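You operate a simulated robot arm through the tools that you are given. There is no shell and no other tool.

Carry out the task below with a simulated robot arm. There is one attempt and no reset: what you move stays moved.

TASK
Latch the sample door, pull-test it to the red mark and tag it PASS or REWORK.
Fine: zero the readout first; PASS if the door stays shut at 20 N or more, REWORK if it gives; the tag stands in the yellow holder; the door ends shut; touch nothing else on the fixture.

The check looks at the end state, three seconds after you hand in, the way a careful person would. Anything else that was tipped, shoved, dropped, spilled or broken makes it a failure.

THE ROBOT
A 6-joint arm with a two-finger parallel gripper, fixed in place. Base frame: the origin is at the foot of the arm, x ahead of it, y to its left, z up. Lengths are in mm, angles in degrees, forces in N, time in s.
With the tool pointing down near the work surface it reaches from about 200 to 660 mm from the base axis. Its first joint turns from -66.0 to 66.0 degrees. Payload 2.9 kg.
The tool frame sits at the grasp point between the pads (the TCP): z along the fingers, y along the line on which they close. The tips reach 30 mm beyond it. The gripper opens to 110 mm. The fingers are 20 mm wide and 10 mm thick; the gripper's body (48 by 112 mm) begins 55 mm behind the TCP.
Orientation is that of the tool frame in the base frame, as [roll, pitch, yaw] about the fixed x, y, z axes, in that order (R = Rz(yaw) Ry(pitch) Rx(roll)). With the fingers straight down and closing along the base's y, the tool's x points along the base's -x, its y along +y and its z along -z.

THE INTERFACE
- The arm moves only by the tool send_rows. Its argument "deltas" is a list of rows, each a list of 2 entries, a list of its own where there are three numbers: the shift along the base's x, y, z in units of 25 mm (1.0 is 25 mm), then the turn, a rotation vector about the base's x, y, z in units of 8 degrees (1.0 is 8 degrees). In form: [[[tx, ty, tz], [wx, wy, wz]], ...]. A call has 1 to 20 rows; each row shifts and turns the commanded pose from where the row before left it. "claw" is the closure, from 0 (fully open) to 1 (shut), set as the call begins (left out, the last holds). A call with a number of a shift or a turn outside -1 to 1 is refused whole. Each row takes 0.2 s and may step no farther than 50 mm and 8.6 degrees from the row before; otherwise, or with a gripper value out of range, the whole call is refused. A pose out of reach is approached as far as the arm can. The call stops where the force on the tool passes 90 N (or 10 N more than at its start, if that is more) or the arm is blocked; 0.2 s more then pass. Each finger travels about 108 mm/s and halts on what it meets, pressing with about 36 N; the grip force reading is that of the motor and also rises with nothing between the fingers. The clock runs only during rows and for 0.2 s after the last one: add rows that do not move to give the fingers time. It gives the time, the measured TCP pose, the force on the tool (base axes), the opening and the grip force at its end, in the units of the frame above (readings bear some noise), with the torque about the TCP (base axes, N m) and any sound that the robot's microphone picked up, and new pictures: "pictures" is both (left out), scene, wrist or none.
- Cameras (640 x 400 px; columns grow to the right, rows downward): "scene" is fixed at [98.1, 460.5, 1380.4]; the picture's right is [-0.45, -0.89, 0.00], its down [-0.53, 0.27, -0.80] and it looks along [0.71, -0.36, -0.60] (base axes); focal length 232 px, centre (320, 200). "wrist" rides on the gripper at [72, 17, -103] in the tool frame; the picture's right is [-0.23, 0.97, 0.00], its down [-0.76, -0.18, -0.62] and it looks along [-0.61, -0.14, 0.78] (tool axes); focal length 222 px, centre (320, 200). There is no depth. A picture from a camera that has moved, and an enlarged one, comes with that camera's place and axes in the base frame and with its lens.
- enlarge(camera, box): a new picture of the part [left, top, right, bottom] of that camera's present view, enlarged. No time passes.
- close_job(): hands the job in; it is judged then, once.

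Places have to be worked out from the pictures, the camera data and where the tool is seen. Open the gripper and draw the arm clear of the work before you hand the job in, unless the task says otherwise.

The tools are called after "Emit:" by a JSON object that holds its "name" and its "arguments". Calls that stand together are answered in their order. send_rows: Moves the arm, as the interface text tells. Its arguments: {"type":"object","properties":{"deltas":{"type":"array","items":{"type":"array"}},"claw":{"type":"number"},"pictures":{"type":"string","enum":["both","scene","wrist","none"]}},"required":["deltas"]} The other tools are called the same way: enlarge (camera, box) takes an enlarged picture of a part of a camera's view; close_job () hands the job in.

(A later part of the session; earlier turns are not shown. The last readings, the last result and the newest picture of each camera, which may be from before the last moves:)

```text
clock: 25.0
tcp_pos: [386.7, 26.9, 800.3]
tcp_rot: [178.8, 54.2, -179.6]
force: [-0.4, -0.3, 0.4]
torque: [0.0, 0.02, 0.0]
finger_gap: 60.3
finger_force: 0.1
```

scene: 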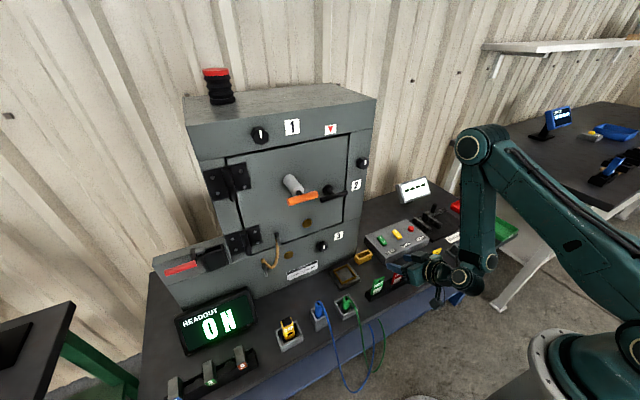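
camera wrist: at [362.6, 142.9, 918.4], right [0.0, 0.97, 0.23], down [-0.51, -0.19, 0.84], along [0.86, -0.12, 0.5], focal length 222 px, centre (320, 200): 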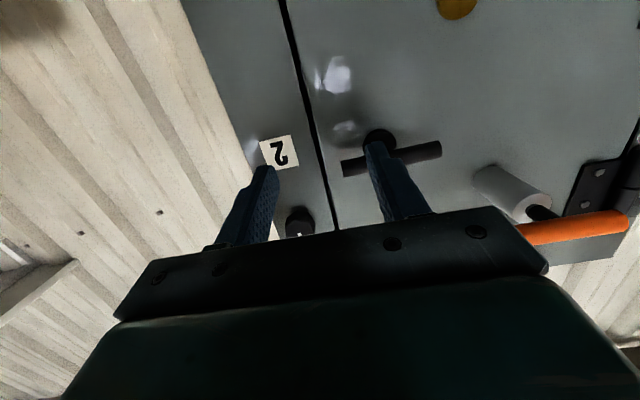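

It is free now; the elbow fold was the limit when the wrist came too close to the shoulder. I go outward first, then up, with less pitch.

Emit:
{"name": "send_rows", "arguments": {"deltas": [[[0.9, 0.2, 0.2], [0, 0.5, 0]], [[0.9, 0.2, 0.2], [0, 0.5, 0]], [[0.9, 0.2, 0.2], [0, 0.5, 0]]], "pictures": "none"}}

```text
clock: 25.8
tcp_pos: [345.0, 33.2, 751.2]
tcp_rot: [178.6, 43.5, -179.7]
force: [0.2, 0.9, -0.2]
torque: [-0.02, 0.01, 0.04]
finger_gap: 60.8
finger_force: 0.1
out of reach, approached as far as the arm can: row 1, 2, 3
```

Reading the pattern: the wrist seems to have flipped into a second configuration, with one wrist joint now at a limit whenever I pitch down. I pitch back up while moving out (the allowed direction) and then try to unflip it by swinging the tool sideways over free space.

Emit:
{"name": "send_rows", "arguments": {"deltas": [[[0.9, 0, 0.4], [0, -1, 0]], [[0.9, 0, 0.4], [0, -1, 0]], [[0.9, 0, 0.5], [0, -1, 0]], [[0.8, 0, 0.6], [0, -1, 0]], [[0.5, 0, 0.8], [0, -1, 0]], [[0, 0, 0.8], [0, -0.6, 0]]], "pictures": "scene"}}

```text
clock: 27.2
tcp_pos: [445.8, 33.8, 840.2]
tcp_rot: [-177.6, 87.2, -175.9]
force: [-0.2, 0.1, 0.4]
torque: [0.01, 0.02, -0.01]
finger_gap: 60.5
finger_force: 0.1
```

scene: 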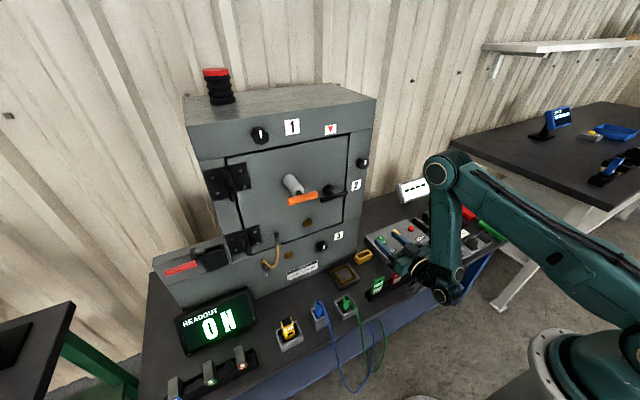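

Emit:
{"name": "enlarge", "arguments": {"camera": "scene", "box": [370, 220, 500, 310]}}

```text
4.44 times, centred on (435, 265) of scene
camera zoom: at [98.1, 460.5, 1380.4], right [-0.45, -0.89, 0.0], down [-0.53, 0.27, -0.8], along [0.71, -0.36, -0.6], focal length 1029 px, centre (-191, -89)
```

zoom: 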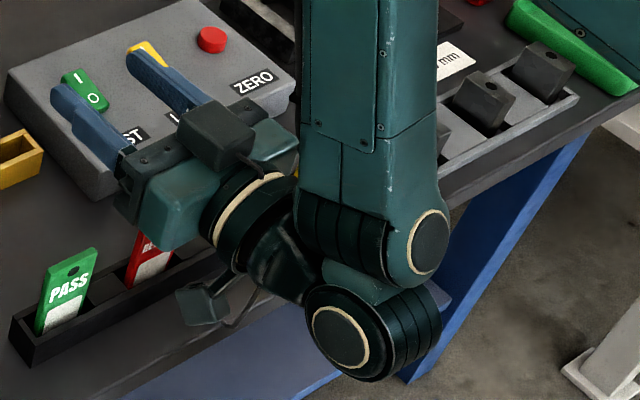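

Emit:
{"name": "enlarge", "arguments": {"camera": "scene", "box": [405, 250, 475, 294]}}

Emit:
{"name": "enlarge", "arguments": {"camera": "scene", "box": [400, 130, 640, 280]}}

```text
9.09 times, centred on (440, 272) of scene
camera zoom: at [98.1, 460.5, 1380.4], right [-0.45, -0.89, 0.0], down [-0.53, 0.27, -0.8], along [0.71, -0.36, -0.6], focal length 2104 px, centre (-771, -454)
```

zoom: 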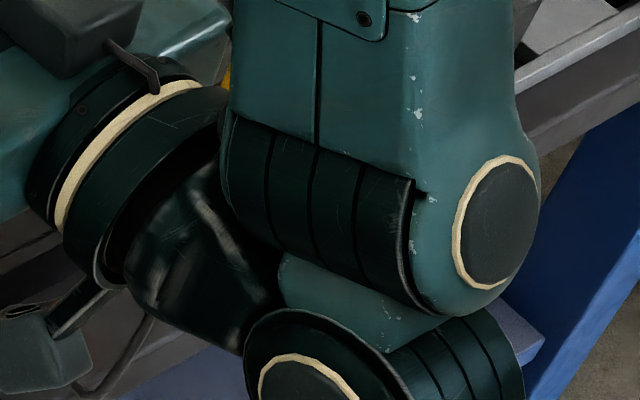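

```text
2.67 times, centred on (520, 205) of scene
camera zoom: at [98.1, 460.5, 1380.4], right [-0.45, -0.89, 0.0], down [-0.53, 0.27, -0.8], along [0.71, -0.36, -0.6], focal length 617 px, centre (-213, 187)
```

zoom: 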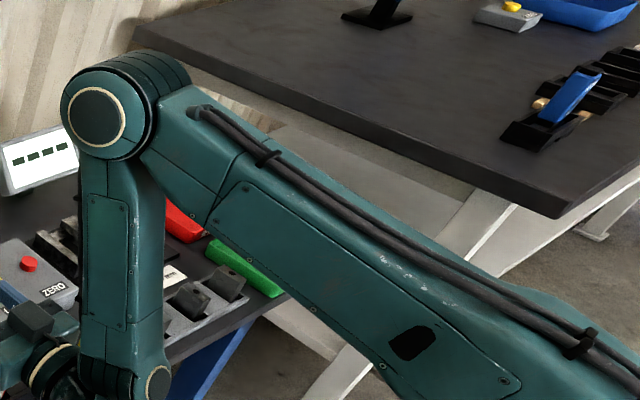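

I test whether pitch-down is still blocked here, with one small step, and then a larger outward step.

Emit:
{"name": "send_rows", "arguments": {"deltas": [[[0, 0, 0], [0, 0.6, 0]]], "pictures": "none"}}

Emit:
{"name": "send_rows", "arguments": {"deltas": [[[0.6, 0, 0], [0, 0, 0]]], "pictures": "none"}}

Emit:
{"name": "send_rows", "arguments": {"deltas": [[[0, 0, 0.8], [0, 0, 0]]], "pictures": "none"}}

```text
clock: 27.6
tcp_pos: [446.1, 34.7, 839.7]
tcp_rot: [179.9, 82.3, -178.6]
force: [0.4, -0.6, 0.3]
torque: [0.0, -0.02, -0.01]
finger_gap: 60.5
finger_force: 0.0
```

```text
clock: 28.0
tcp_pos: [460.5, 33.0, 840.1]
tcp_rot: [-179.9, 82.3, -178.5]
force: [0.3, -1.0, 0.9]
torque: [-0.01, 0.0, -0.01]
finger_gap: 60.3
finger_force: 0.0
```

```text
clock: 28.4
tcp_pos: [461.1, 33.7, 860.9]
tcp_rot: [-179.7, 82.2, -178.2]
force: [-0.1, -0.5, 0.5]
torque: [0.0, 0.02, 0.02]
finger_gap: 60.6
finger_force: 0.1
```

Free here. I move out and pitch down gradually, watching where it blocks.

Emit:
{"name": "send_rows", "arguments": {"deltas": [[[0.6, 0, 0.2], [0, 0.5, 0]], [[0.6, 0, 0.2], [0, 0.5, 0]]], "pictures": "none"}}

Emit:
{"name": "send_rows", "arguments": {"deltas": [[[0.4, 0, 0.2], [0, 0.5, 0]]], "pictures": "none"}}

Emit:
{"name": "send_rows", "arguments": {"deltas": [[[0, 0, 0.2], [0, 0.5, 0]]], "pictures": "none"}}

```text
clock: 29.0
tcp_pos: [491.6, 32.8, 870.4]
tcp_rot: [179.2, 74.3, -179.1]
force: [-0.4, 0.5, 0.7]
torque: [-0.01, 0.01, -0.03]
finger_gap: 60.6
finger_force: 0.1
```

```text
clock: 29.4
tcp_pos: [493.4, 32.9, 874.6]
tcp_rot: [178.0, 72.9, -178.8]
force: [0.5, 0.0, -0.4]
torque: [0.01, 0.02, 0.01]
finger_gap: 60.7
finger_force: 0.0
out of reach, approached as far as the arm can: row 1
```

```text
clock: 29.8
tcp_pos: [492.9, 36.9, 873.4]
tcp_rot: [177.4, 70.7, -178.5]
force: [-0.7, -0.1, 0.1]
torque: [-0.01, 0.03, -0.01]
finger_gap: 60.7
finger_force: 0.1
out of reach, approached as far as the arm can: row 1
```

The limit is reproducible, so I go back up in pitch and then swing the tool left (yaw) in free space to pass through the wrist's other branch.

Emit:
{"name": "send_rows", "arguments": {"deltas": [[[-0.5, 0, 0], [0, -0.8, 0]], [[-0.5, 0, 0.2], [0, -0.8, 0]], [[-0.5, 0, 0.2], [0, -0.4, 0]], [[-0.4, 0.5, 0], [0, 0, 1]], [[-0.4, 0.5, 0], [0, 0, 1]], [[-0.4, 0.5, 0], [0, 0, 1]]], "pictures": "none"}}

Emit:
{"name": "send_rows", "arguments": {"deltas": [[[-0.4, 0.5, 0], [0, 0, 1]], [[-0.4, 0.5, 0], [0, 0, 1]], [[-0.4, 0.5, 0], [0, 0, 1]]], "pictures": "scene"}}

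```text
clock: 31.2
tcp_pos: [437.5, 86.4, 886.9]
tcp_rot: [-179.3, 84.7, -152.1]
force: [0.4, -0.2, -0.8]
torque: [-0.04, -0.03, 0.04]
finger_gap: 60.5
finger_force: 0.0
out of reach, approached as far as the arm can: row 6
```

```text
clock: 32.0
tcp_pos: [433.5, 235.6, 911.6]
tcp_rot: [-178.3, 84.4, -128.1]
force: [-0.5, -0.1, -0.2]
torque: [0.02, 0.01, -0.02]
finger_gap: 60.4
finger_force: 0.1
out of reach, approached as far as the arm can: row 1, 2, 3
```

scene: 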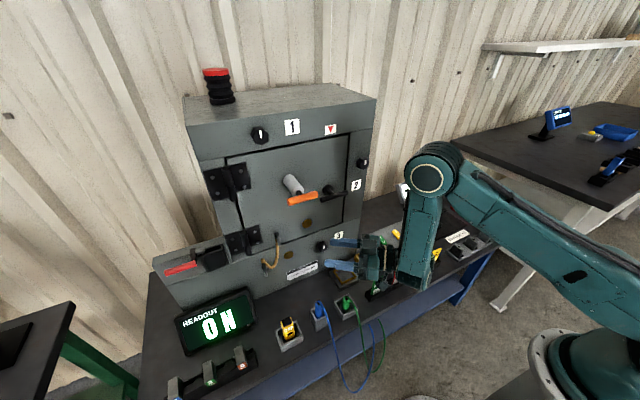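

Emit:
{"name": "enlarge", "arguments": {"camera": "scene", "box": [310, 130, 490, 310]}}

Emit:
{"name": "enlarge", "arguments": {"camera": "scene", "box": [325, 225, 445, 300]}}

```text
2.22 times, centred on (400, 220) of scene
camera zoom: at [98.2, 460.4, 1380.4], right [-0.45, -0.89, 0.0], down [-0.53, 0.27, -0.8], along [0.71, -0.36, -0.6], focal length 514 px, centre (142, 156)
```

zoom: 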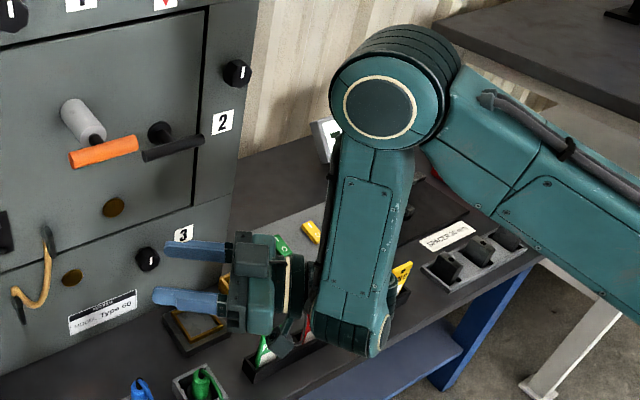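

```text
5.33 times, centred on (385, 262) of scene
camera zoom: at [98.2, 460.4, 1380.4], right [-0.45, -0.89, 0.0], down [-0.53, 0.27, -0.8], along [0.71, -0.36, -0.6], focal length 1235 px, centre (-27, -133)
```

zoom: 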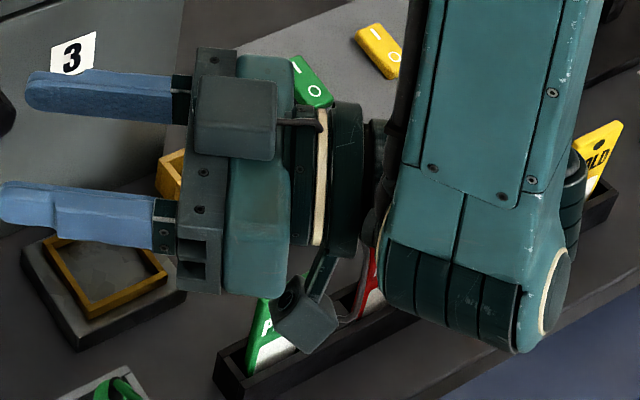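

Left is blocked (the base joint started turning instead), so the way back must be over the right side. I undo the yaw and continue to the right in free space.

Emit:
{"name": "send_rows", "arguments": {"deltas": [[[0.1, -0.9, -0.2], [0, 0, -1]], [[0.1, -0.9, -0.2], [0, 0, -1]], [[0.1, -0.9, -0.2], [0, 0, -1]], [[0.1, -0.9, 0], [0, 0, -1]], [[0.1, -0.9, 0], [0, 0, -1]], [[0.1, -0.9, 0], [0, 0, -1]]], "pictures": "none"}}

Emit:
{"name": "send_rows", "arguments": {"deltas": [[[0, -0.3, 0], [0, 0, -1]], [[0, -0.3, 0], [0, 0, -1]], [[0, -0.3, 0], [0, 0, -1]], [[0, -0.3, 0], [0, 0, -1]]], "pictures": "scene"}}

```text
clock: 33.4
tcp_pos: [447.1, 99.2, 897.8]
tcp_rot: [-178.6, 84.8, -175.5]
force: [-0.3, -0.6, -0.3]
torque: [-0.01, 0.01, 0.03]
finger_gap: 60.6
finger_force: 0.1
```

```text
clock: 34.4
tcp_pos: [501.0, -45.4, 916.2]
tcp_rot: [179.5, 84.5, 152.1]
force: [-0.4, 0.2, -0.3]
torque: [0.0, 0.0, 0.02]
finger_gap: 60.4
finger_force: 0.0
out of reach, approached as far as the arm can: row 2, 3, 4
```

scene: 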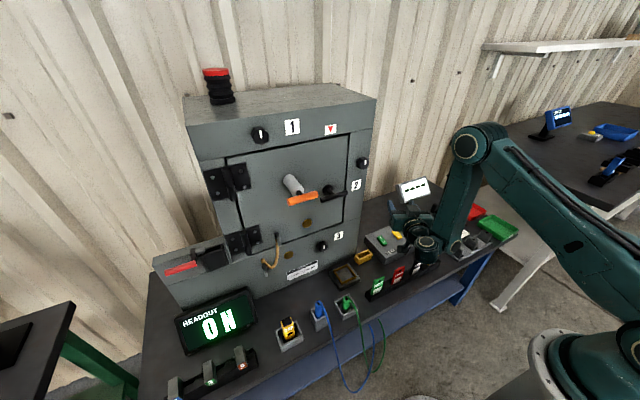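

Emit:
{"name": "enlarge", "arguments": {"camera": "scene", "box": [375, 180, 495, 255]}}

Emit:
{"name": "enlarge", "arguments": {"camera": "scene", "box": [380, 110, 640, 400]}}

```text
5.33 times, centred on (435, 218) of scene
camera zoom: at [98.1, 460.5, 1380.4], right [-0.45, -0.89, 0.0], down [-0.53, 0.27, -0.8], along [0.71, -0.36, -0.6], focal length 1235 px, centre (-293, 107)
```

zoom: 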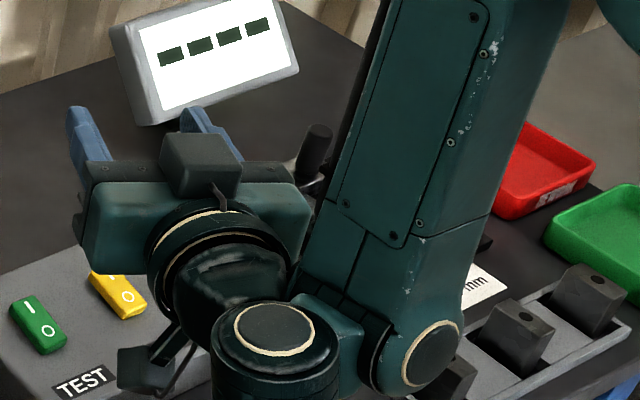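

```text
1.38 times, centred on (510, 255) of scene
camera zoom: at [98.1, 460.5, 1380.4], right [-0.45, -0.89, 0.0], down [-0.53, 0.27, -0.8], along [0.71, -0.36, -0.6], focal length 319 px, centre (58, 124)
```

zoom: 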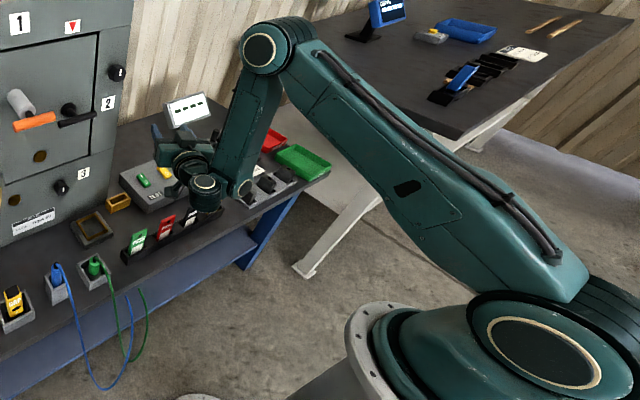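

Now I see the pattern: the wrist jams when the tool passes through the singular direction out of the arm's plane. I return to a pose with the tool exactly in the arm's plane (y=0, yaw 0) and pitch down through it there.

Emit:
{"name": "send_rows", "arguments": {"deltas": [[[-0.3, 0.3, -0.2], [0, 0, 1]], [[-0.3, 0.3, -0.2], [0, 0, 1]], [[-0.3, 0.3, -0.2], [0, 0, 1]], [[-0.3, 0.5, -0.2], [0, 0, 0.49]], [[0, 0.4, -0.2], [0, 0, 0]]], "pictures": "scene"}}

Emit:
{"name": "enlarge", "arguments": {"camera": "scene", "box": [375, 200, 495, 290]}}

```text
clock: 35.6
tcp_pos: [472.3, 0.8, 891.0]
tcp_rot: [-178.9, 84.9, -179.7]
force: [-0.2, 0.5, 0.2]
torque: [-0.04, 0.0, 0.01]
finger_gap: 60.6
finger_force: 0.0
```

scene: 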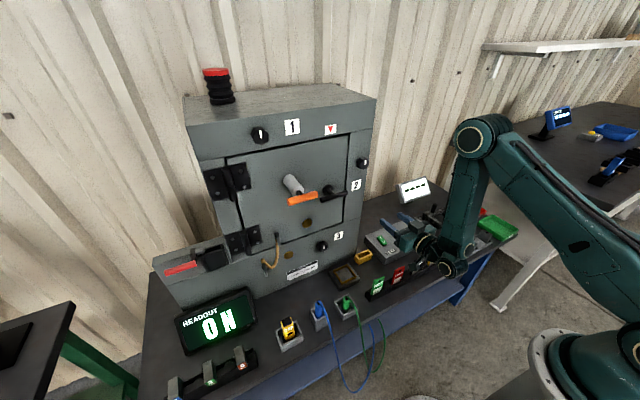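

```text
4.44 times, centred on (435, 245) of scene
camera zoom: at [98.1, 460.5, 1380.4], right [-0.45, -0.89, 0.0], down [-0.53, 0.27, -0.8], along [0.71, -0.36, -0.6], focal length 1029 px, centre (-191, 0)
```

zoom: 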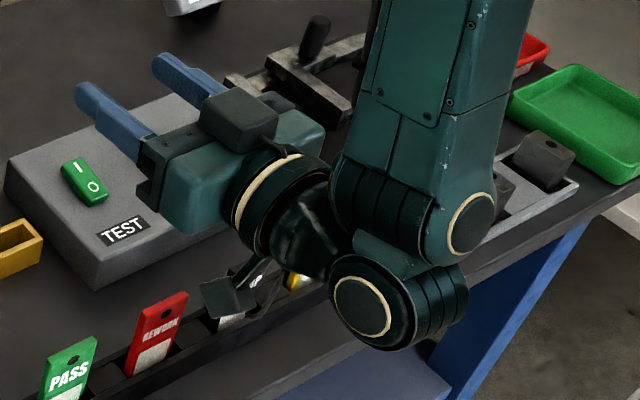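

The wrist is now lined up with the arm plane. I pitch down in small steps here, staying at y≈0.

Emit:
{"name": "send_rows", "arguments": {"deltas": [[[0.2, 0, 0], [0, 0.5, 0]], [[0.2, 0, 0], [0, 0.5, 0]]], "pictures": "none"}}

Emit:
{"name": "send_rows", "arguments": {"deltas": [[[0.2, 0, 0], [0, 0.5, 0]], [[0.2, 0, 0], [0, 0.5, 0]]], "pictures": "none"}}

```text
clock: 36.2
tcp_pos: [482.1, -0.6, 889.8]
tcp_rot: [-179.1, 76.8, -179.9]
force: [0.6, -0.4, 0.3]
torque: [-0.02, -0.01, -0.01]
finger_gap: 60.5
finger_force: 0.0
```

```text
clock: 36.8
tcp_pos: [483.8, 6.1, 881.9]
tcp_rot: [179.8, 72.3, -179.7]
force: [-0.5, -0.6, 0.5]
torque: [0.0, -0.02, -0.02]
finger_gap: 60.1
finger_force: 0.0
out of reach, approached as far as the arm can: row 1, 2
```

Emit:
{"name": "enlarge", "arguments": {"camera": "scene", "box": [375, 200, 495, 290]}}

```text
4.44 times, centred on (435, 245) of scene
camera zoom: at [98.1, 460.5, 1380.4], right [-0.45, -0.89, 0.0], down [-0.53, 0.27, -0.8], along [0.71, -0.36, -0.6], focal length 1029 px, centre (-191, 0)
```

zoom: 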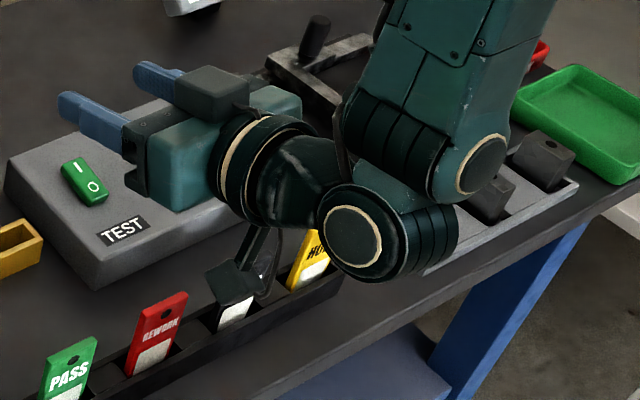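

Emit:
{"name": "enlarge", "arguments": {"camera": "scene", "box": [430, 105, 530, 168]}}

Emit:
{"name": "enlarge", "arguments": {"camera": "scene", "box": [400, 110, 520, 290]}}

```text
6.35 times, centred on (480, 136) of scene
camera zoom: at [98.1, 460.5, 1380.4], right [-0.45, -0.89, 0.0], down [-0.53, 0.27, -0.8], along [0.71, -0.36, -0.6], focal length 1470 px, centre (-696, 603)
```

zoom: 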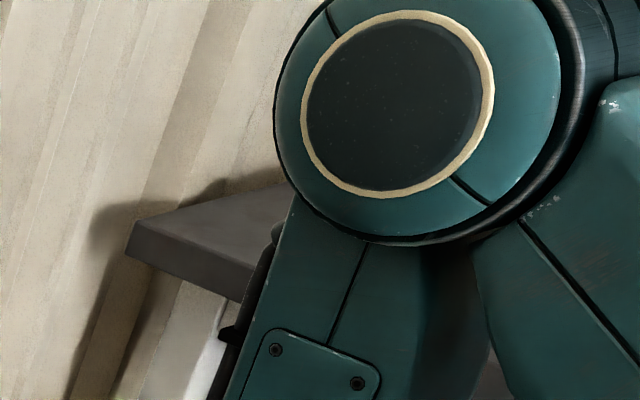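

```text
2.22 times, centred on (460, 200) of scene
camera zoom: at [98.1, 460.5, 1380.4], right [-0.45, -0.89, 0.0], down [-0.53, 0.27, -0.8], along [0.71, -0.36, -0.6], focal length 514 px, centre (9, 200)
```

zoom: 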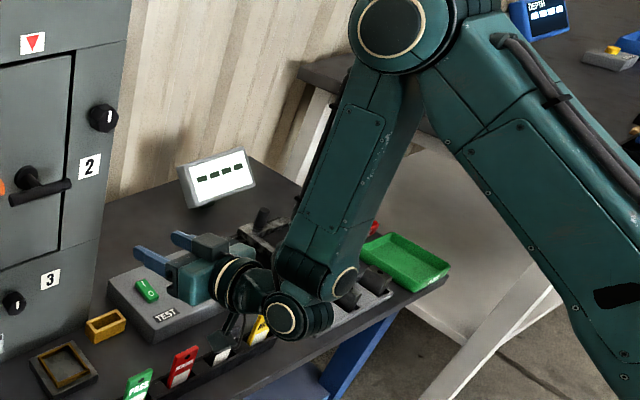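

The wrist is jamming right at its singular direction (tool parallel to a wrist axis). I go back up a few degrees and step across it in one larger 8.5° step instead of creeping up to it.

Emit:
{"name": "send_rows", "arguments": {"deltas": [[[0, -0.24, 0.2], [0, -0.5, 0]], [[0, 0, 0.1], [0, -0.5, 0]]], "pictures": "none"}}

Emit:
{"name": "send_rows", "arguments": {"deltas": [[[0, 0, 0], [0, 1, 0]]], "pictures": "none"}}

```text
clock: 37.4
tcp_pos: [483.6, -1.3, 888.6]
tcp_rot: [-179.9, 80.3, -179.5]
force: [-0.7, -0.3, 0.0]
torque: [0.02, 0.01, -0.01]
finger_gap: 60.4
finger_force: 0.0
```

```text
clock: 37.8
tcp_pos: [482.4, -0.3, 888.3]
tcp_rot: [179.9, 72.3, -179.6]
force: [0.1, -0.7, -0.4]
torque: [0.04, 0.01, 0.01]
finger_gap: 60.5
finger_force: 0.2
```

That step went through. Another pitch-down step.

Emit:
{"name": "send_rows", "arguments": {"deltas": [[[0, 0, 0], [0, 1, 0]]], "pictures": "none"}}

Emit:
{"name": "send_rows", "arguments": {"deltas": [[[0, 0, 0], [0, 1, 0]]], "pictures": "scene"}}

```text
clock: 38.2
tcp_pos: [483.7, -1.3, 887.0]
tcp_rot: [179.8, 64.1, -179.7]
force: [0.0, 0.6, -0.4]
torque: [0.0, 0.01, -0.02]
finger_gap: 60.8
finger_force: 0.0
```

```text
clock: 38.6
tcp_pos: [482.8, -1.0, 888.5]
tcp_rot: [179.7, 56.3, -179.9]
force: [-0.3, 0.2, -0.4]
torque: [0.02, -0.05, -0.01]
finger_gap: 60.4
finger_force: 0.2
```

scene: 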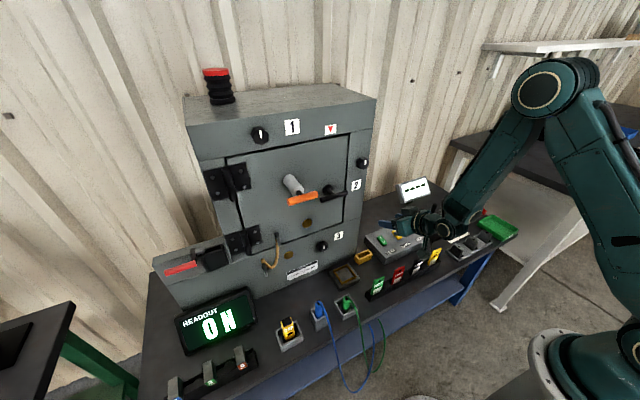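

It crossed and the arm is healthy again. I now know to keep clear of that direction, and the latch works with about 70–75° pitch. I move to a pre-latch pose near (470, 187, 1005).

Emit:
{"name": "send_rows", "arguments": {"deltas": [[[-0.06, 0.94, 0.58], [0, -0.2, 0]], [[-0.06, 0.94, 0.58], [0, -0.2, 0]], [[-0.06, 0.94, 0.58], [0, -0.2, 0]], [[-0.06, 0.94, 0.58], [0, -0.2, 0]], [[-0.06, 0.94, 0.58], [0, -0.2, 0]], [[-0.06, 0.94, 0.58], [0, -0.2, 0]], [[-0.06, 0.94, 0.58], [0, -0.2, 0]], [[-0.06, 0.94, 0.58], [0, -0.2, 0]]]}}

```text
clock: 40.4
tcp_pos: [470.1, 187.1, 1004.7]
tcp_rot: [179.8, 69.0, -179.9]
force: [0.1, -0.7, 0.1]
torque: [0.01, -0.01, -0.02]
finger_gap: 60.3
finger_force: 0.1
camera wrist: at [347.4, 204.5, 974.3], right [0.08, 0.97, 0.21], down [-0.31, -0.18, 0.93], along [0.95, -0.14, 0.29], focal length 222 px, centre (320, 200)
```

scene: 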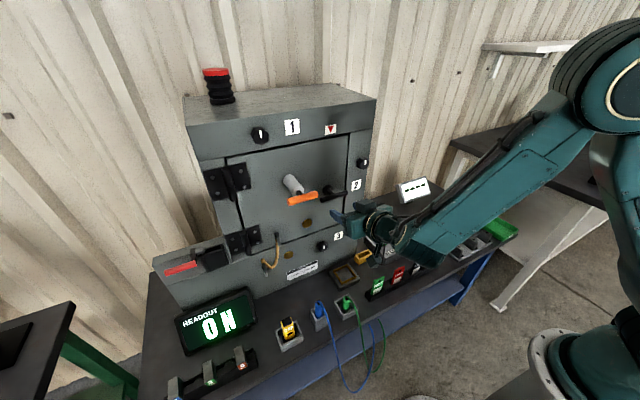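
wrist: 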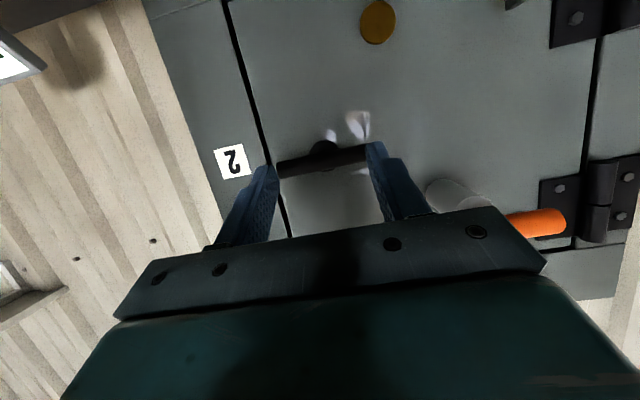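

The pose is exact and the bar sits at about (548, 185, 1000), between the fingers. I now roll the tool −90° about its axis so the fingers close vertically on the bar.

Emit:
{"name": "send_rows", "arguments": {"deltas": [[[0, 0, 0], [-0.934, 0, 0.358]], [[0, 0, 0], [-0.934, 0, 0.358]], [[0, 0, 0], [-0.934, 0, 0.358]], [[0, 0, 0], [-0.934, 0, 0.358]], [[0, 0, 0], [-0.934, 0, 0.358]], [[0, 0, 0], [-0.934, 0, 0.358]], [[0, 0, 0], [-0.934, 0, 0.358]], [[0, 0, 0], [-0.934, 0, 0.358]], [[0, 0, 0], [-0.934, 0, 0.358]], [[0, 0, 0], [-0.934, 0, 0.358]], [[0, 0, 0], [-0.934, 0, 0.358]], [[0, 0, 0], [-0.2335, 0, 0.0895]], [[0, 0, 0], [0, 0, 0]]]}}

```text
clock: 43.2
tcp_pos: [471.7, 186.2, 1005.3]
tcp_rot: [-111.3, -0.2, -90.0]
force: [0.3, 0.1, 0.2]
torque: [-0.02, -0.03, 0.01]
finger_gap: 60.3
finger_force: 0.1
camera wrist: at [368.9, 115.2, 1027.4], right [-0.35, 0.22, -0.91], down [-0.52, 0.76, 0.39], along [0.78, 0.61, -0.15], focal length 222 px, centre (320, 200)
```

scene: 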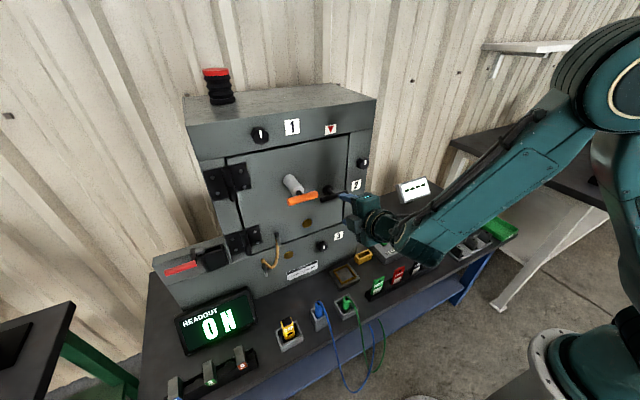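
wrist: 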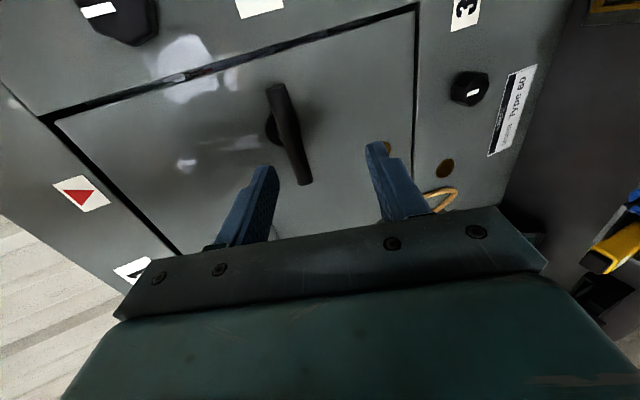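

The roll is clean. Using two camera rays, the bar centre is at about (550, 187, 1002), y from 147 to 229. Because the tool slopes down 21°, I grip the left half (y≈207) so the fingers clear the stem. First the pre-grasp point.

Emit:
{"name": "send_rows", "arguments": {"deltas": [[[0.17, 0.42, 0.48], [0, 0, 0]], [[0.17, 0.42, 0.48], [0, 0, 0]], [[0.5, 0, -0.195], [0, 0, 0]], [[0, 0, 0], [0, 0, 0]]]}}

```text
clock: 44.2
tcp_pos: [491.9, 209.1, 1024.5]
tcp_rot: [-111.3, -0.1, -89.9]
force: [-0.1, 0.2, 0.1]
torque: [0.01, 0.0, 0.01]
finger_gap: 60.7
finger_force: 0.1
camera wrist: at [389.8, 136.2, 1046.1], right [-0.35, 0.23, -0.91], down [-0.52, 0.76, 0.39], along [0.78, 0.61, -0.15], focal length 222 px, centre (320, 200)
```

scene: 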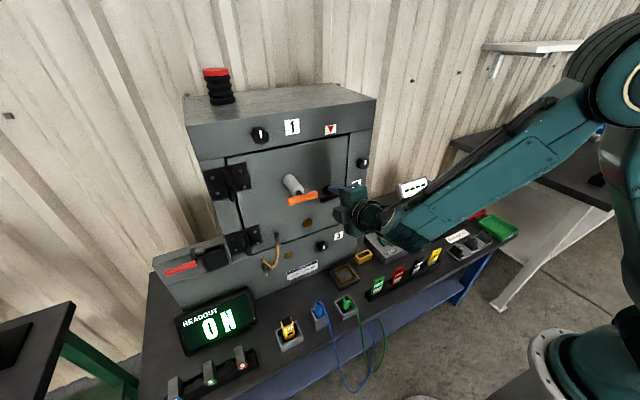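
wrist: 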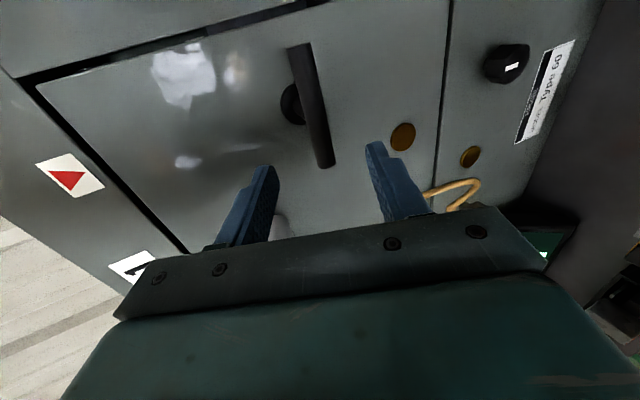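

The bar is centred between the fingers. I approach along the tool axis by about 45 mm.

Emit:
{"name": "send_rows", "arguments": {"deltas": [[[0.44, -0.02, -0.175], [0, 0, 0]], [[0.44, -0.02, -0.175], [0, 0, 0]], [[0.44, -0.02, -0.175], [0, 0, 0]], [[0.44, -0.02, -0.175], [0, 0, 0]], [[0, 0, 0], [0, 0, 0]]]}}

```text
clock: 45.4
tcp_pos: [536.2, 206.6, 1006.0]
tcp_rot: [-111.3, 0.1, -89.9]
force: [-0.2, -0.1, -0.7]
torque: [0.01, 0.0, -0.03]
finger_gap: 60.3
finger_force: 0.0
camera wrist: at [433.0, 135.0, 1029.1], right [-0.35, 0.23, -0.91], down [-0.52, 0.76, 0.39], along [0.78, 0.61, -0.15], focal length 222 px, centre (320, 200)
```

scene: 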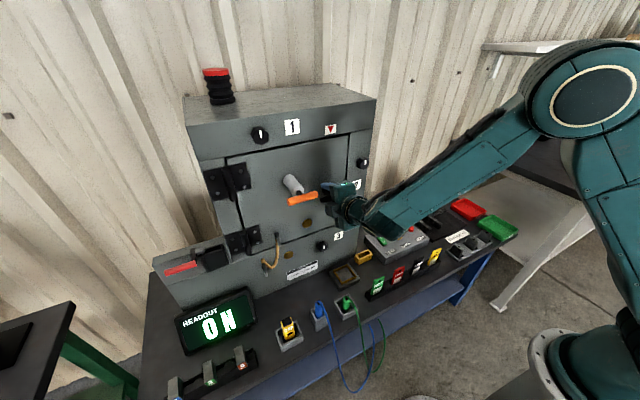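
wrist: 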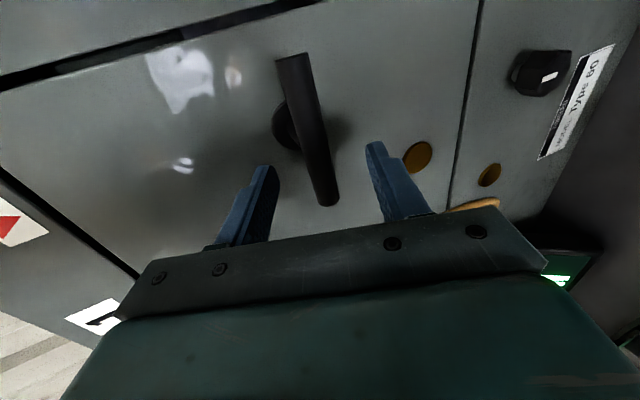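

The bar lies between the pads. I close the gripper on it.

Emit:
{"name": "send_rows", "arguments": {"deltas": [[[0, 0, 0], [0, 0, 0]], [[0, 0, 0], [0, 0, 0]], [[0, 0, 0], [0, 0, 0]]], "claw": 1}}

```text
clock: 46.2
tcp_pos: [536.1, 206.3, 1004.8]
tcp_rot: [-111.4, 0.0, -89.9]
force: [0.0, 1.4, -8.0]
torque: [0.15, 0.12, 0.05]
finger_gap: 15.5
finger_force: 45.4
camera wrist: at [432.6, 135.1, 1028.3], right [-0.36, 0.23, -0.91], down [-0.52, 0.76, 0.39], along [0.78, 0.61, -0.16], focal length 222 px, centre (320, 200)
```

scene: 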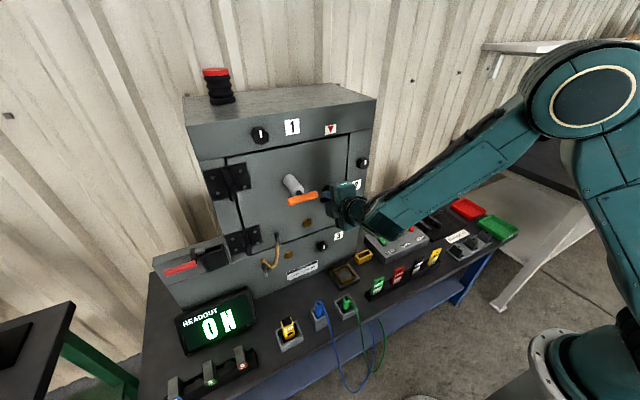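
wrist: 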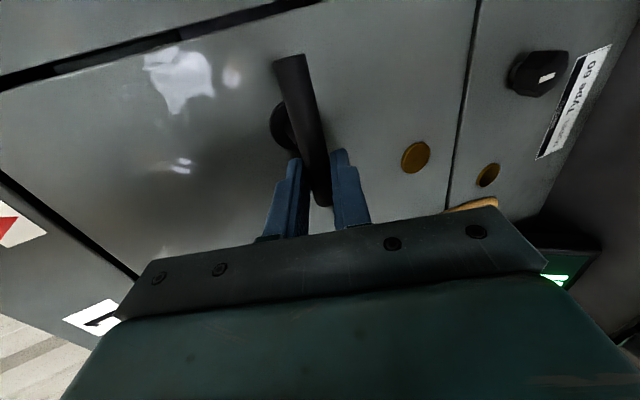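

The bar is gripped (15.5 mm). I test a small turn of +4° about the stem axis (clockwise seen from the front), with the TCP following the arc, and read the torque.

Emit:
{"name": "send_rows", "arguments": {"deltas": [[[0, -0.015, 0.01], [0.5, 0, 0]], [[0, 0, 0], [0, 0, 0]]], "pictures": "none"}}

```text
clock: 46.8
tcp_pos: [535.4, 206.6, 1007.5]
tcp_rot: [-111.3, 3.9, -89.8]
force: [-11.5, -1.3, -2.0]
torque: [0.04, 0.14, -0.29]
finger_gap: 15.8
finger_force: 45.3
```

It turns freely this way (torque about x ≈ 0). I continue the turn in two 8° steps along the arc.

Emit:
{"name": "send_rows", "arguments": {"deltas": [[[0, -0.044, 0.1], [1, 0, 0]], [[0, -0.06, 0.096], [1, 0, 0]], [[0, 0, 0], [0, 0, 0]]]}}

```text
clock: 47.6
tcp_pos: [536.4, 202.5, 1012.7]
tcp_rot: [-111.2, 20.1, -89.8]
force: [-20.2, -2.1, 6.9]
torque: [-0.13, 0.13, -0.35]
finger_gap: 15.6
finger_force: 44.8
camera wrist: at [432.5, 128.6, 1008.5], right [-0.35, 0.52, -0.78], down [-0.52, 0.58, 0.63], along [0.78, 0.62, 0.07], focal length 222 px, centre (320, 200)
```

scene: 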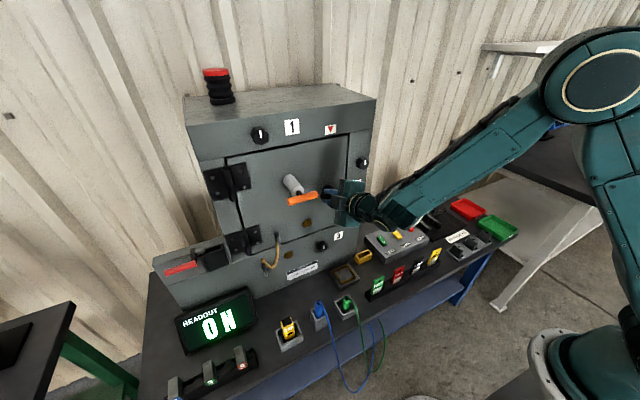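
wrist: 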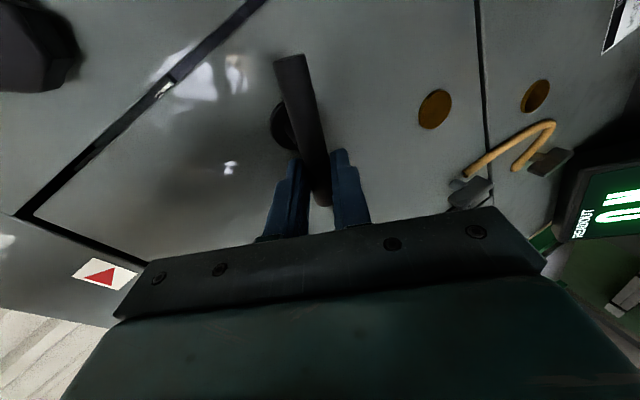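

The handle turns with the tool. I continue, easing off 20 N of inward push as I go.

Emit:
{"name": "send_rows", "arguments": {"deltas": [[[-0.03, -0.072, 0.088], [1, 0, 0]], [[-0.03, -0.08, 0.076], [1, 0, 0]], [[0, -0.096, 0.068], [1, 0, 0]], [[0, 0, 0], [0, 0, 0]]], "pictures": "none"}}

```text
clock: 48.6
tcp_pos: [535.5, 196.9, 1018.8]
tcp_rot: [-110.9, 44.1, -89.8]
force: [-2.5, -1.0, 15.6]
torque: [-0.18, 0.23, -0.48]
finger_gap: 15.8
finger_force: 44.7
```

Emit:
{"name": "send_rows", "arguments": {"deltas": [[[0, -0.1, 0.09], [1, 0, 0]], [[0, -0.104, 0.056], [1, 0, 0]], [[0, -0.112, 0.024], [1, 0, 0]], [[0, 0, 0], [0, 0, 0]]]}}

```text
clock: 49.6
tcp_pos: [534.3, 188.8, 1022.7]
tcp_rot: [-111.1, 68.1, -89.8]
force: [0.2, -10.3, 12.5]
torque: [-0.24, -0.15, -0.18]
finger_gap: 15.6
finger_force: 44.9
camera wrist: at [432.0, 141.6, 963.2], right [-0.35, 0.93, -0.13], down [-0.52, -0.08, 0.85], along [0.78, 0.37, 0.51], focal length 222 px, centre (320, 200)
```

scene: 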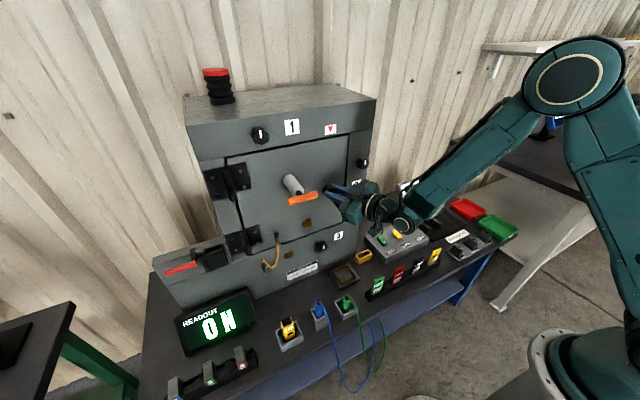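
wrist: 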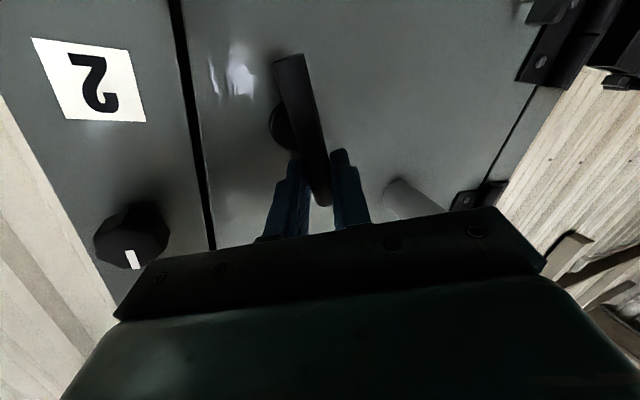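

Turned to 68° with low torque. I continue to about 90°.

Emit:
{"name": "send_rows", "arguments": {"deltas": [[[0, -0.15, 0.03], [1, 0, 0]], [[0, -0.125, 0.01], [1, 0, 0]], [[0, 0, 0], [0, 0, 0]]], "pictures": "none"}}

```text
clock: 50.4
tcp_pos: [534.6, 182.5, 1021.9]
tcp_rot: [-110.8, 84.1, -89.5]
force: [0.9, -7.7, 6.6]
torque: [-0.1, -0.58, -0.08]
finger_gap: 15.4
finger_force: 45.0
```

Emit:
{"name": "send_rows", "arguments": {"deltas": [[[0, -0.1, -0.01], [0.75, 0, 0]], [[0, 0, 0], [0, 0, 0]]], "pictures": "both"}}

```text
clock: 51.0
tcp_pos: [534.2, 179.9, 1022.1]
tcp_rot: [-91.7, 89.9, -70.5]
force: [1.5, -5.3, 4.1]
torque: [-0.11, -0.68, -0.06]
finger_gap: 15.6
finger_force: 45.4
camera wrist: at [431.2, 158.6, 949.6], right [-0.35, 0.91, 0.23], down [-0.52, -0.39, 0.76], along [0.78, 0.15, 0.61], focal length 222 px, centre (320, 200)
```

scene: 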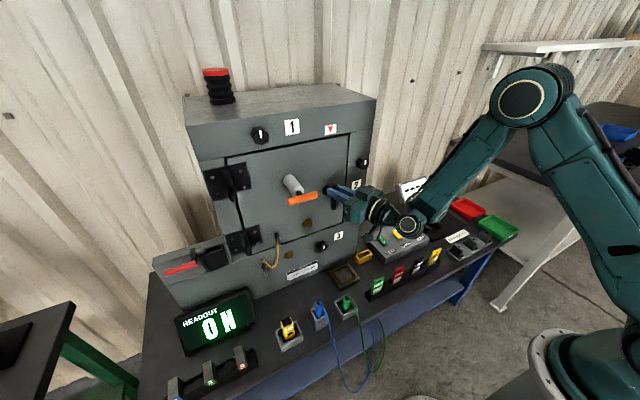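
wrist: 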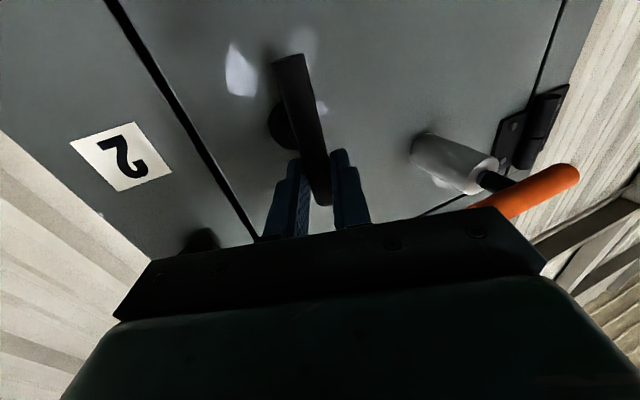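

The handle is about vertical now with no stop felt. I try a few degrees more to find whether there's an end stop.

Emit:
{"name": "send_rows", "arguments": {"deltas": [[[0, -0.07, -0.02], [0.5, 0, 0]], [[0, 0, 0], [0, 0, 0]]], "pictures": "none"}}

```text
clock: 51.6
tcp_pos: [534.2, 179.2, 1022.0]
tcp_rot: [68.1, 86.1, 89.7]
force: [2.9, 4.6, 4.3]
torque: [-1.05, -0.38, 0.06]
finger_gap: 16.5
finger_force: 44.8
```

Torque rose to about 1 N·m, so that is the end stop: handle vertical, pointing at the red ▼. I back off those 4° and open the gripper.

Emit:
{"name": "send_rows", "arguments": {"deltas": [[[0, 0.07, 0.02], [-0.5, 0, 0]], [[0, 0, 0], [0, 0, 0]]], "pictures": "none"}}

Emit:
{"name": "send_rows", "arguments": {"deltas": [[[0, 0, 0], [0, 0, 0]], [[0, 0, 0], [0, 0, 0]]], "claw": 0.45}}

```text
clock: 52.2
tcp_pos: [534.2, 180.0, 1021.3]
tcp_rot: [-140.1, 90.0, -118.6]
force: [0.4, 0.6, 0.8]
torque: [0.02, -0.81, -0.02]
finger_gap: 15.7
finger_force: 45.2
```

```text
clock: 52.8
tcp_pos: [533.1, 180.9, 1021.9]
tcp_rot: [75.7, 90.0, 97.2]
force: [-0.6, 0.6, -0.1]
torque: [-0.02, 0.01, -0.02]
finger_gap: 60.7
finger_force: 0.0
camera wrist: at [431.3, 158.6, 949.4], right [-0.35, 0.91, 0.23], down [-0.52, -0.39, 0.76], along [0.78, 0.15, 0.61], focal length 222 px, centre (320, 200)
```

scene: 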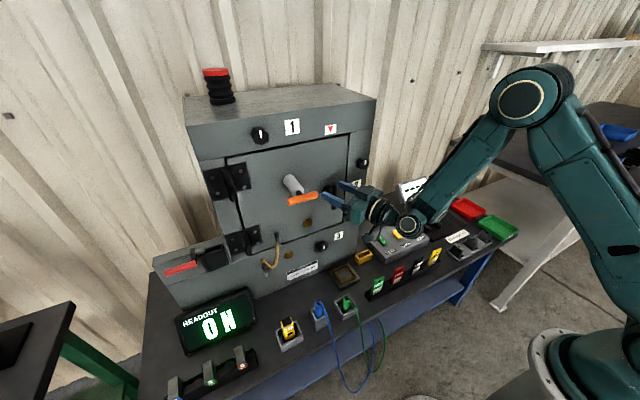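
wrist: 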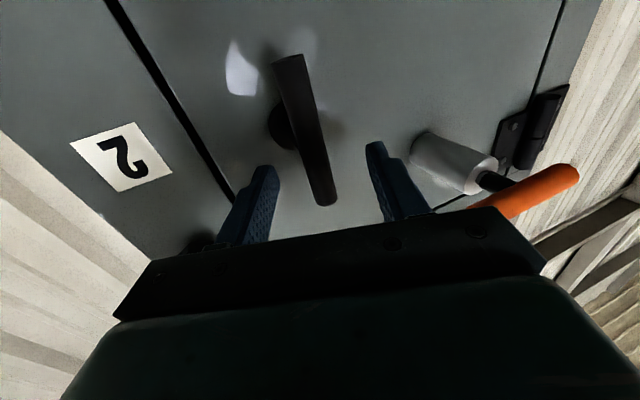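

The handle stays vertical. I withdraw while pitching the tool down (the fingers straddle the vertical bar, so this is clear), which also keeps the wrist away from its singular direction.

Emit:
{"name": "send_rows", "arguments": {"deltas": [[[-0.2, -0.08, 0], [-0.363, 0.93, 0]], [[-0.4, -0.15, 0.1], [-0.363, 0.93, 0]], [[-0.6, -0.23, 0.2], [-0.363, 0.93, 0]], [[-0.8, -0.31, 0.3], [0, 0, 0]], [[-0.5, -0.2, 0.2], [0, 0, 0]]]}}

```text
clock: 54.0
tcp_pos: [472.0, 157.4, 1042.4]
tcp_rot: [-179.8, 66.0, -158.5]
force: [-0.6, 0.0, 0.2]
torque: [-0.01, 0.0, 0.0]
finger_gap: 60.4
finger_force: 0.1
camera wrist: at [349.5, 127.1, 1017.4], right [-0.27, 0.94, 0.21], down [-0.18, -0.26, 0.95], along [0.95, 0.22, 0.24], focal length 222 px, centre (320, 200)
```

scene: 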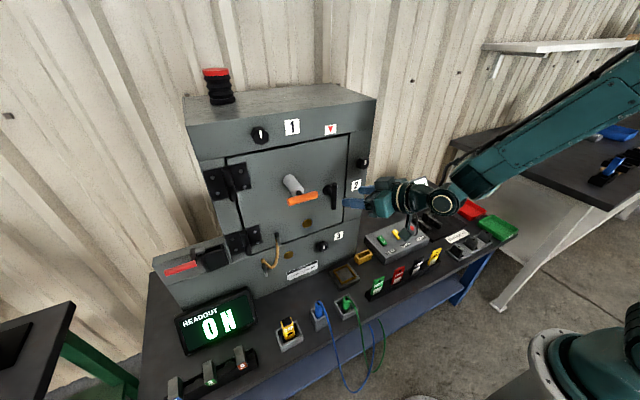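
wrist: 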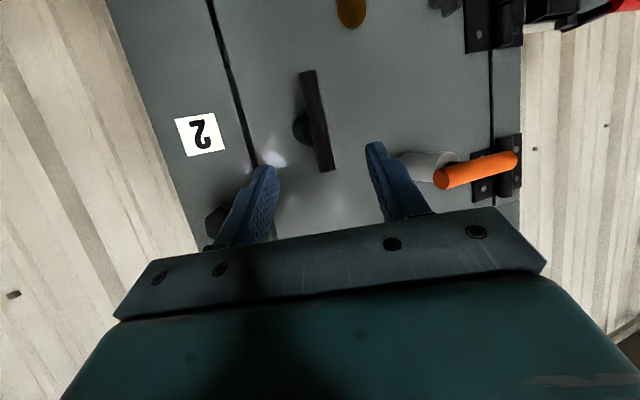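

Emit:
{"name": "enlarge", "arguments": {"camera": "scene", "box": [255, 110, 375, 220]}}

Emit:
{"name": "enlarge", "arguments": {"camera": "wrist", "box": [270, 40, 540, 220]}}

```text
3.64 times, centred on (315, 165) of scene
camera zoom: at [98.1, 460.5, 1380.4], right [-0.45, -0.89, 0.0], down [-0.53, 0.27, -0.8], along [0.71, -0.36, -0.6], focal length 842 px, centre (338, 327)
```

zoom: 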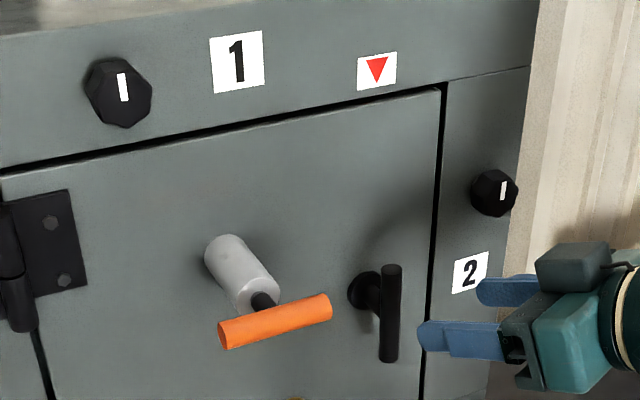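

```text
2.22 times, centred on (405, 130) of wrist
camera zoom: at [349.5, 127.1, 1017.4], right [-0.27, 0.94, 0.21], down [-0.18, -0.26, 0.95], along [0.95, 0.22, 0.24], focal length 494 px, centre (131, 356)
```

zoom: 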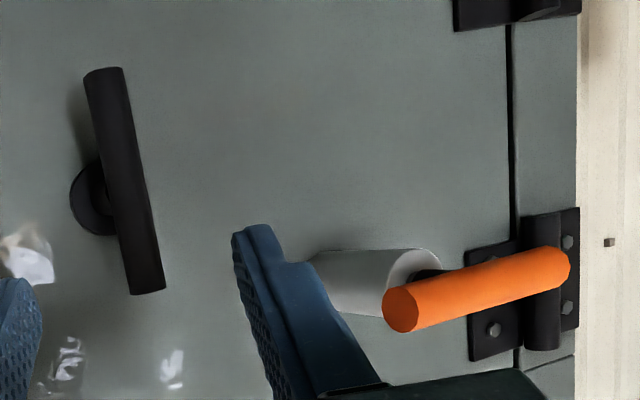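

The handle stands vertical under the red ▼. The orange pull bar is well measured: centre (500, 302, 1065.5), y from 266 to 339, with the grey cylinder's front at x≈526. I back off and move in front of it, adjusting yaw and pitch on the way.

Emit:
{"name": "send_rows", "arguments": {"deltas": [[[-0.9, 0.3, 0.3], [0, 0, 0]], [[-0.86, 0.5, 0.3], [0, 0, 0]], [[0, 0.9, 0.2], [0, 0, -0.84]], [[0, 0.9, 0.2], [0, 0, -0.84]], [[0, 0.9, 0.2], [0.087, -0.62, 0]], [[0, 0.9, 0.2], [0.087, -0.62, 0]], [[0, 1, 0.26], [0, 0, 0]], [[0, 0, 0], [0, 0, 0]]]}}

```text
clock: 55.8
tcp_pos: [426.1, 291.7, 1084.4]
tcp_rot: [-179.9, 76.1, -171.9]
force: [0.5, -0.6, -0.3]
torque: [-0.01, 0.0, -0.02]
finger_gap: 60.4
finger_force: 0.1
camera wrist: at [307.9, 293.3, 1039.2], right [-0.08, 0.97, 0.22], down [-0.39, -0.23, 0.89], along [0.92, -0.02, 0.4], focal length 222 px, centre (320, 200)
```

scene: 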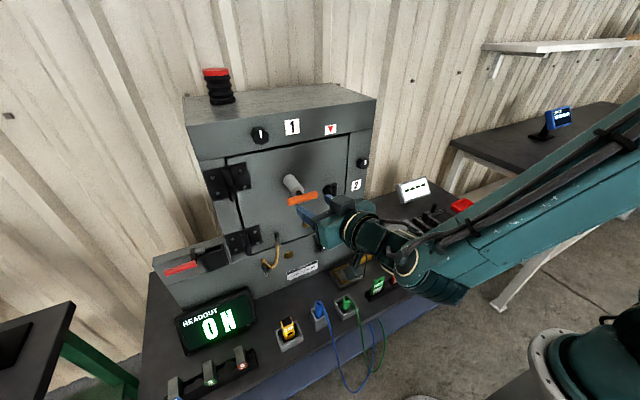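
wrist: 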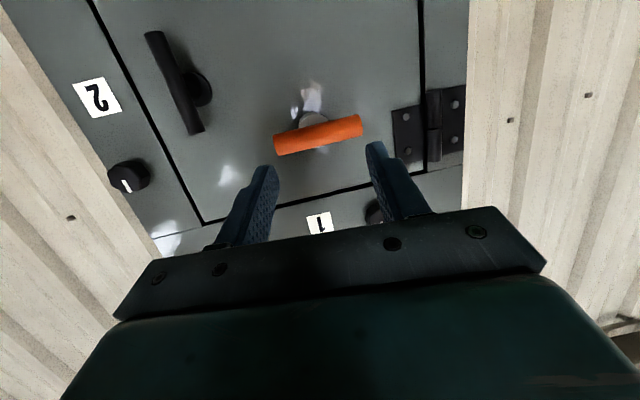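

The bar sits right ahead, confirmed at (500, 301, 1064). I roll the tool −90° so the fingers close vertically.

Emit:
{"name": "send_rows", "arguments": {"deltas": [[[0, 0, 0], [-0.961, -0.135, 0.242]], [[0, 0, 0], [-0.961, -0.135, 0.242]], [[0, 0, 0], [-0.961, -0.135, 0.242]], [[0, 0, 0], [-0.961, -0.135, 0.242]], [[0, 0, 0], [-0.961, -0.135, 0.242]], [[0, 0, 0], [-0.961, -0.135, 0.242]], [[0, 0, 0], [-0.961, -0.135, 0.242]], [[0, 0, 0], [-0.961, -0.135, 0.242]], [[0, 0, 0], [-0.961, -0.135, 0.242]], [[0, 0, 0], [-0.961, -0.135, 0.242]], [[0, 0, 0], [-0.961, -0.135, 0.242]], [[0, 0, 0], [-0.24, -0.034, 0.06]], [[0, 0, 0], [0, 0, 0]]]}}

```text
clock: 58.6
tcp_pos: [428.8, 291.7, 1084.1]
tcp_rot: [-104.0, -0.1, -81.7]
force: [0.5, -1.0, -0.1]
torque: [0.01, -0.01, 0.0]
finger_gap: 60.9
finger_force: 0.1
camera wrist: at [334.7, 205.2, 1092.9], right [-0.26, 0.19, -0.95], down [-0.66, 0.67, 0.32], along [0.7, 0.71, -0.05], focal length 222 px, centre (320, 200)
```

scene: 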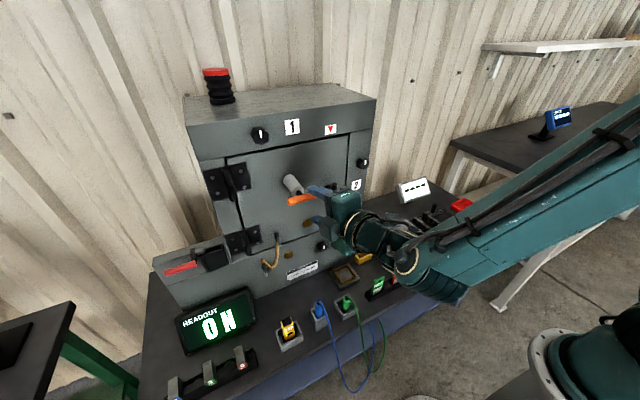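
wrist: 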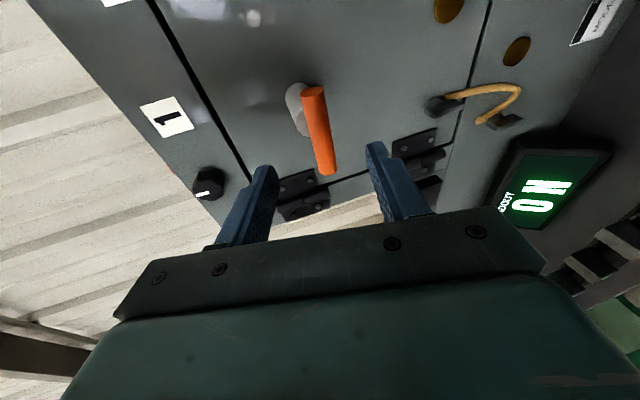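

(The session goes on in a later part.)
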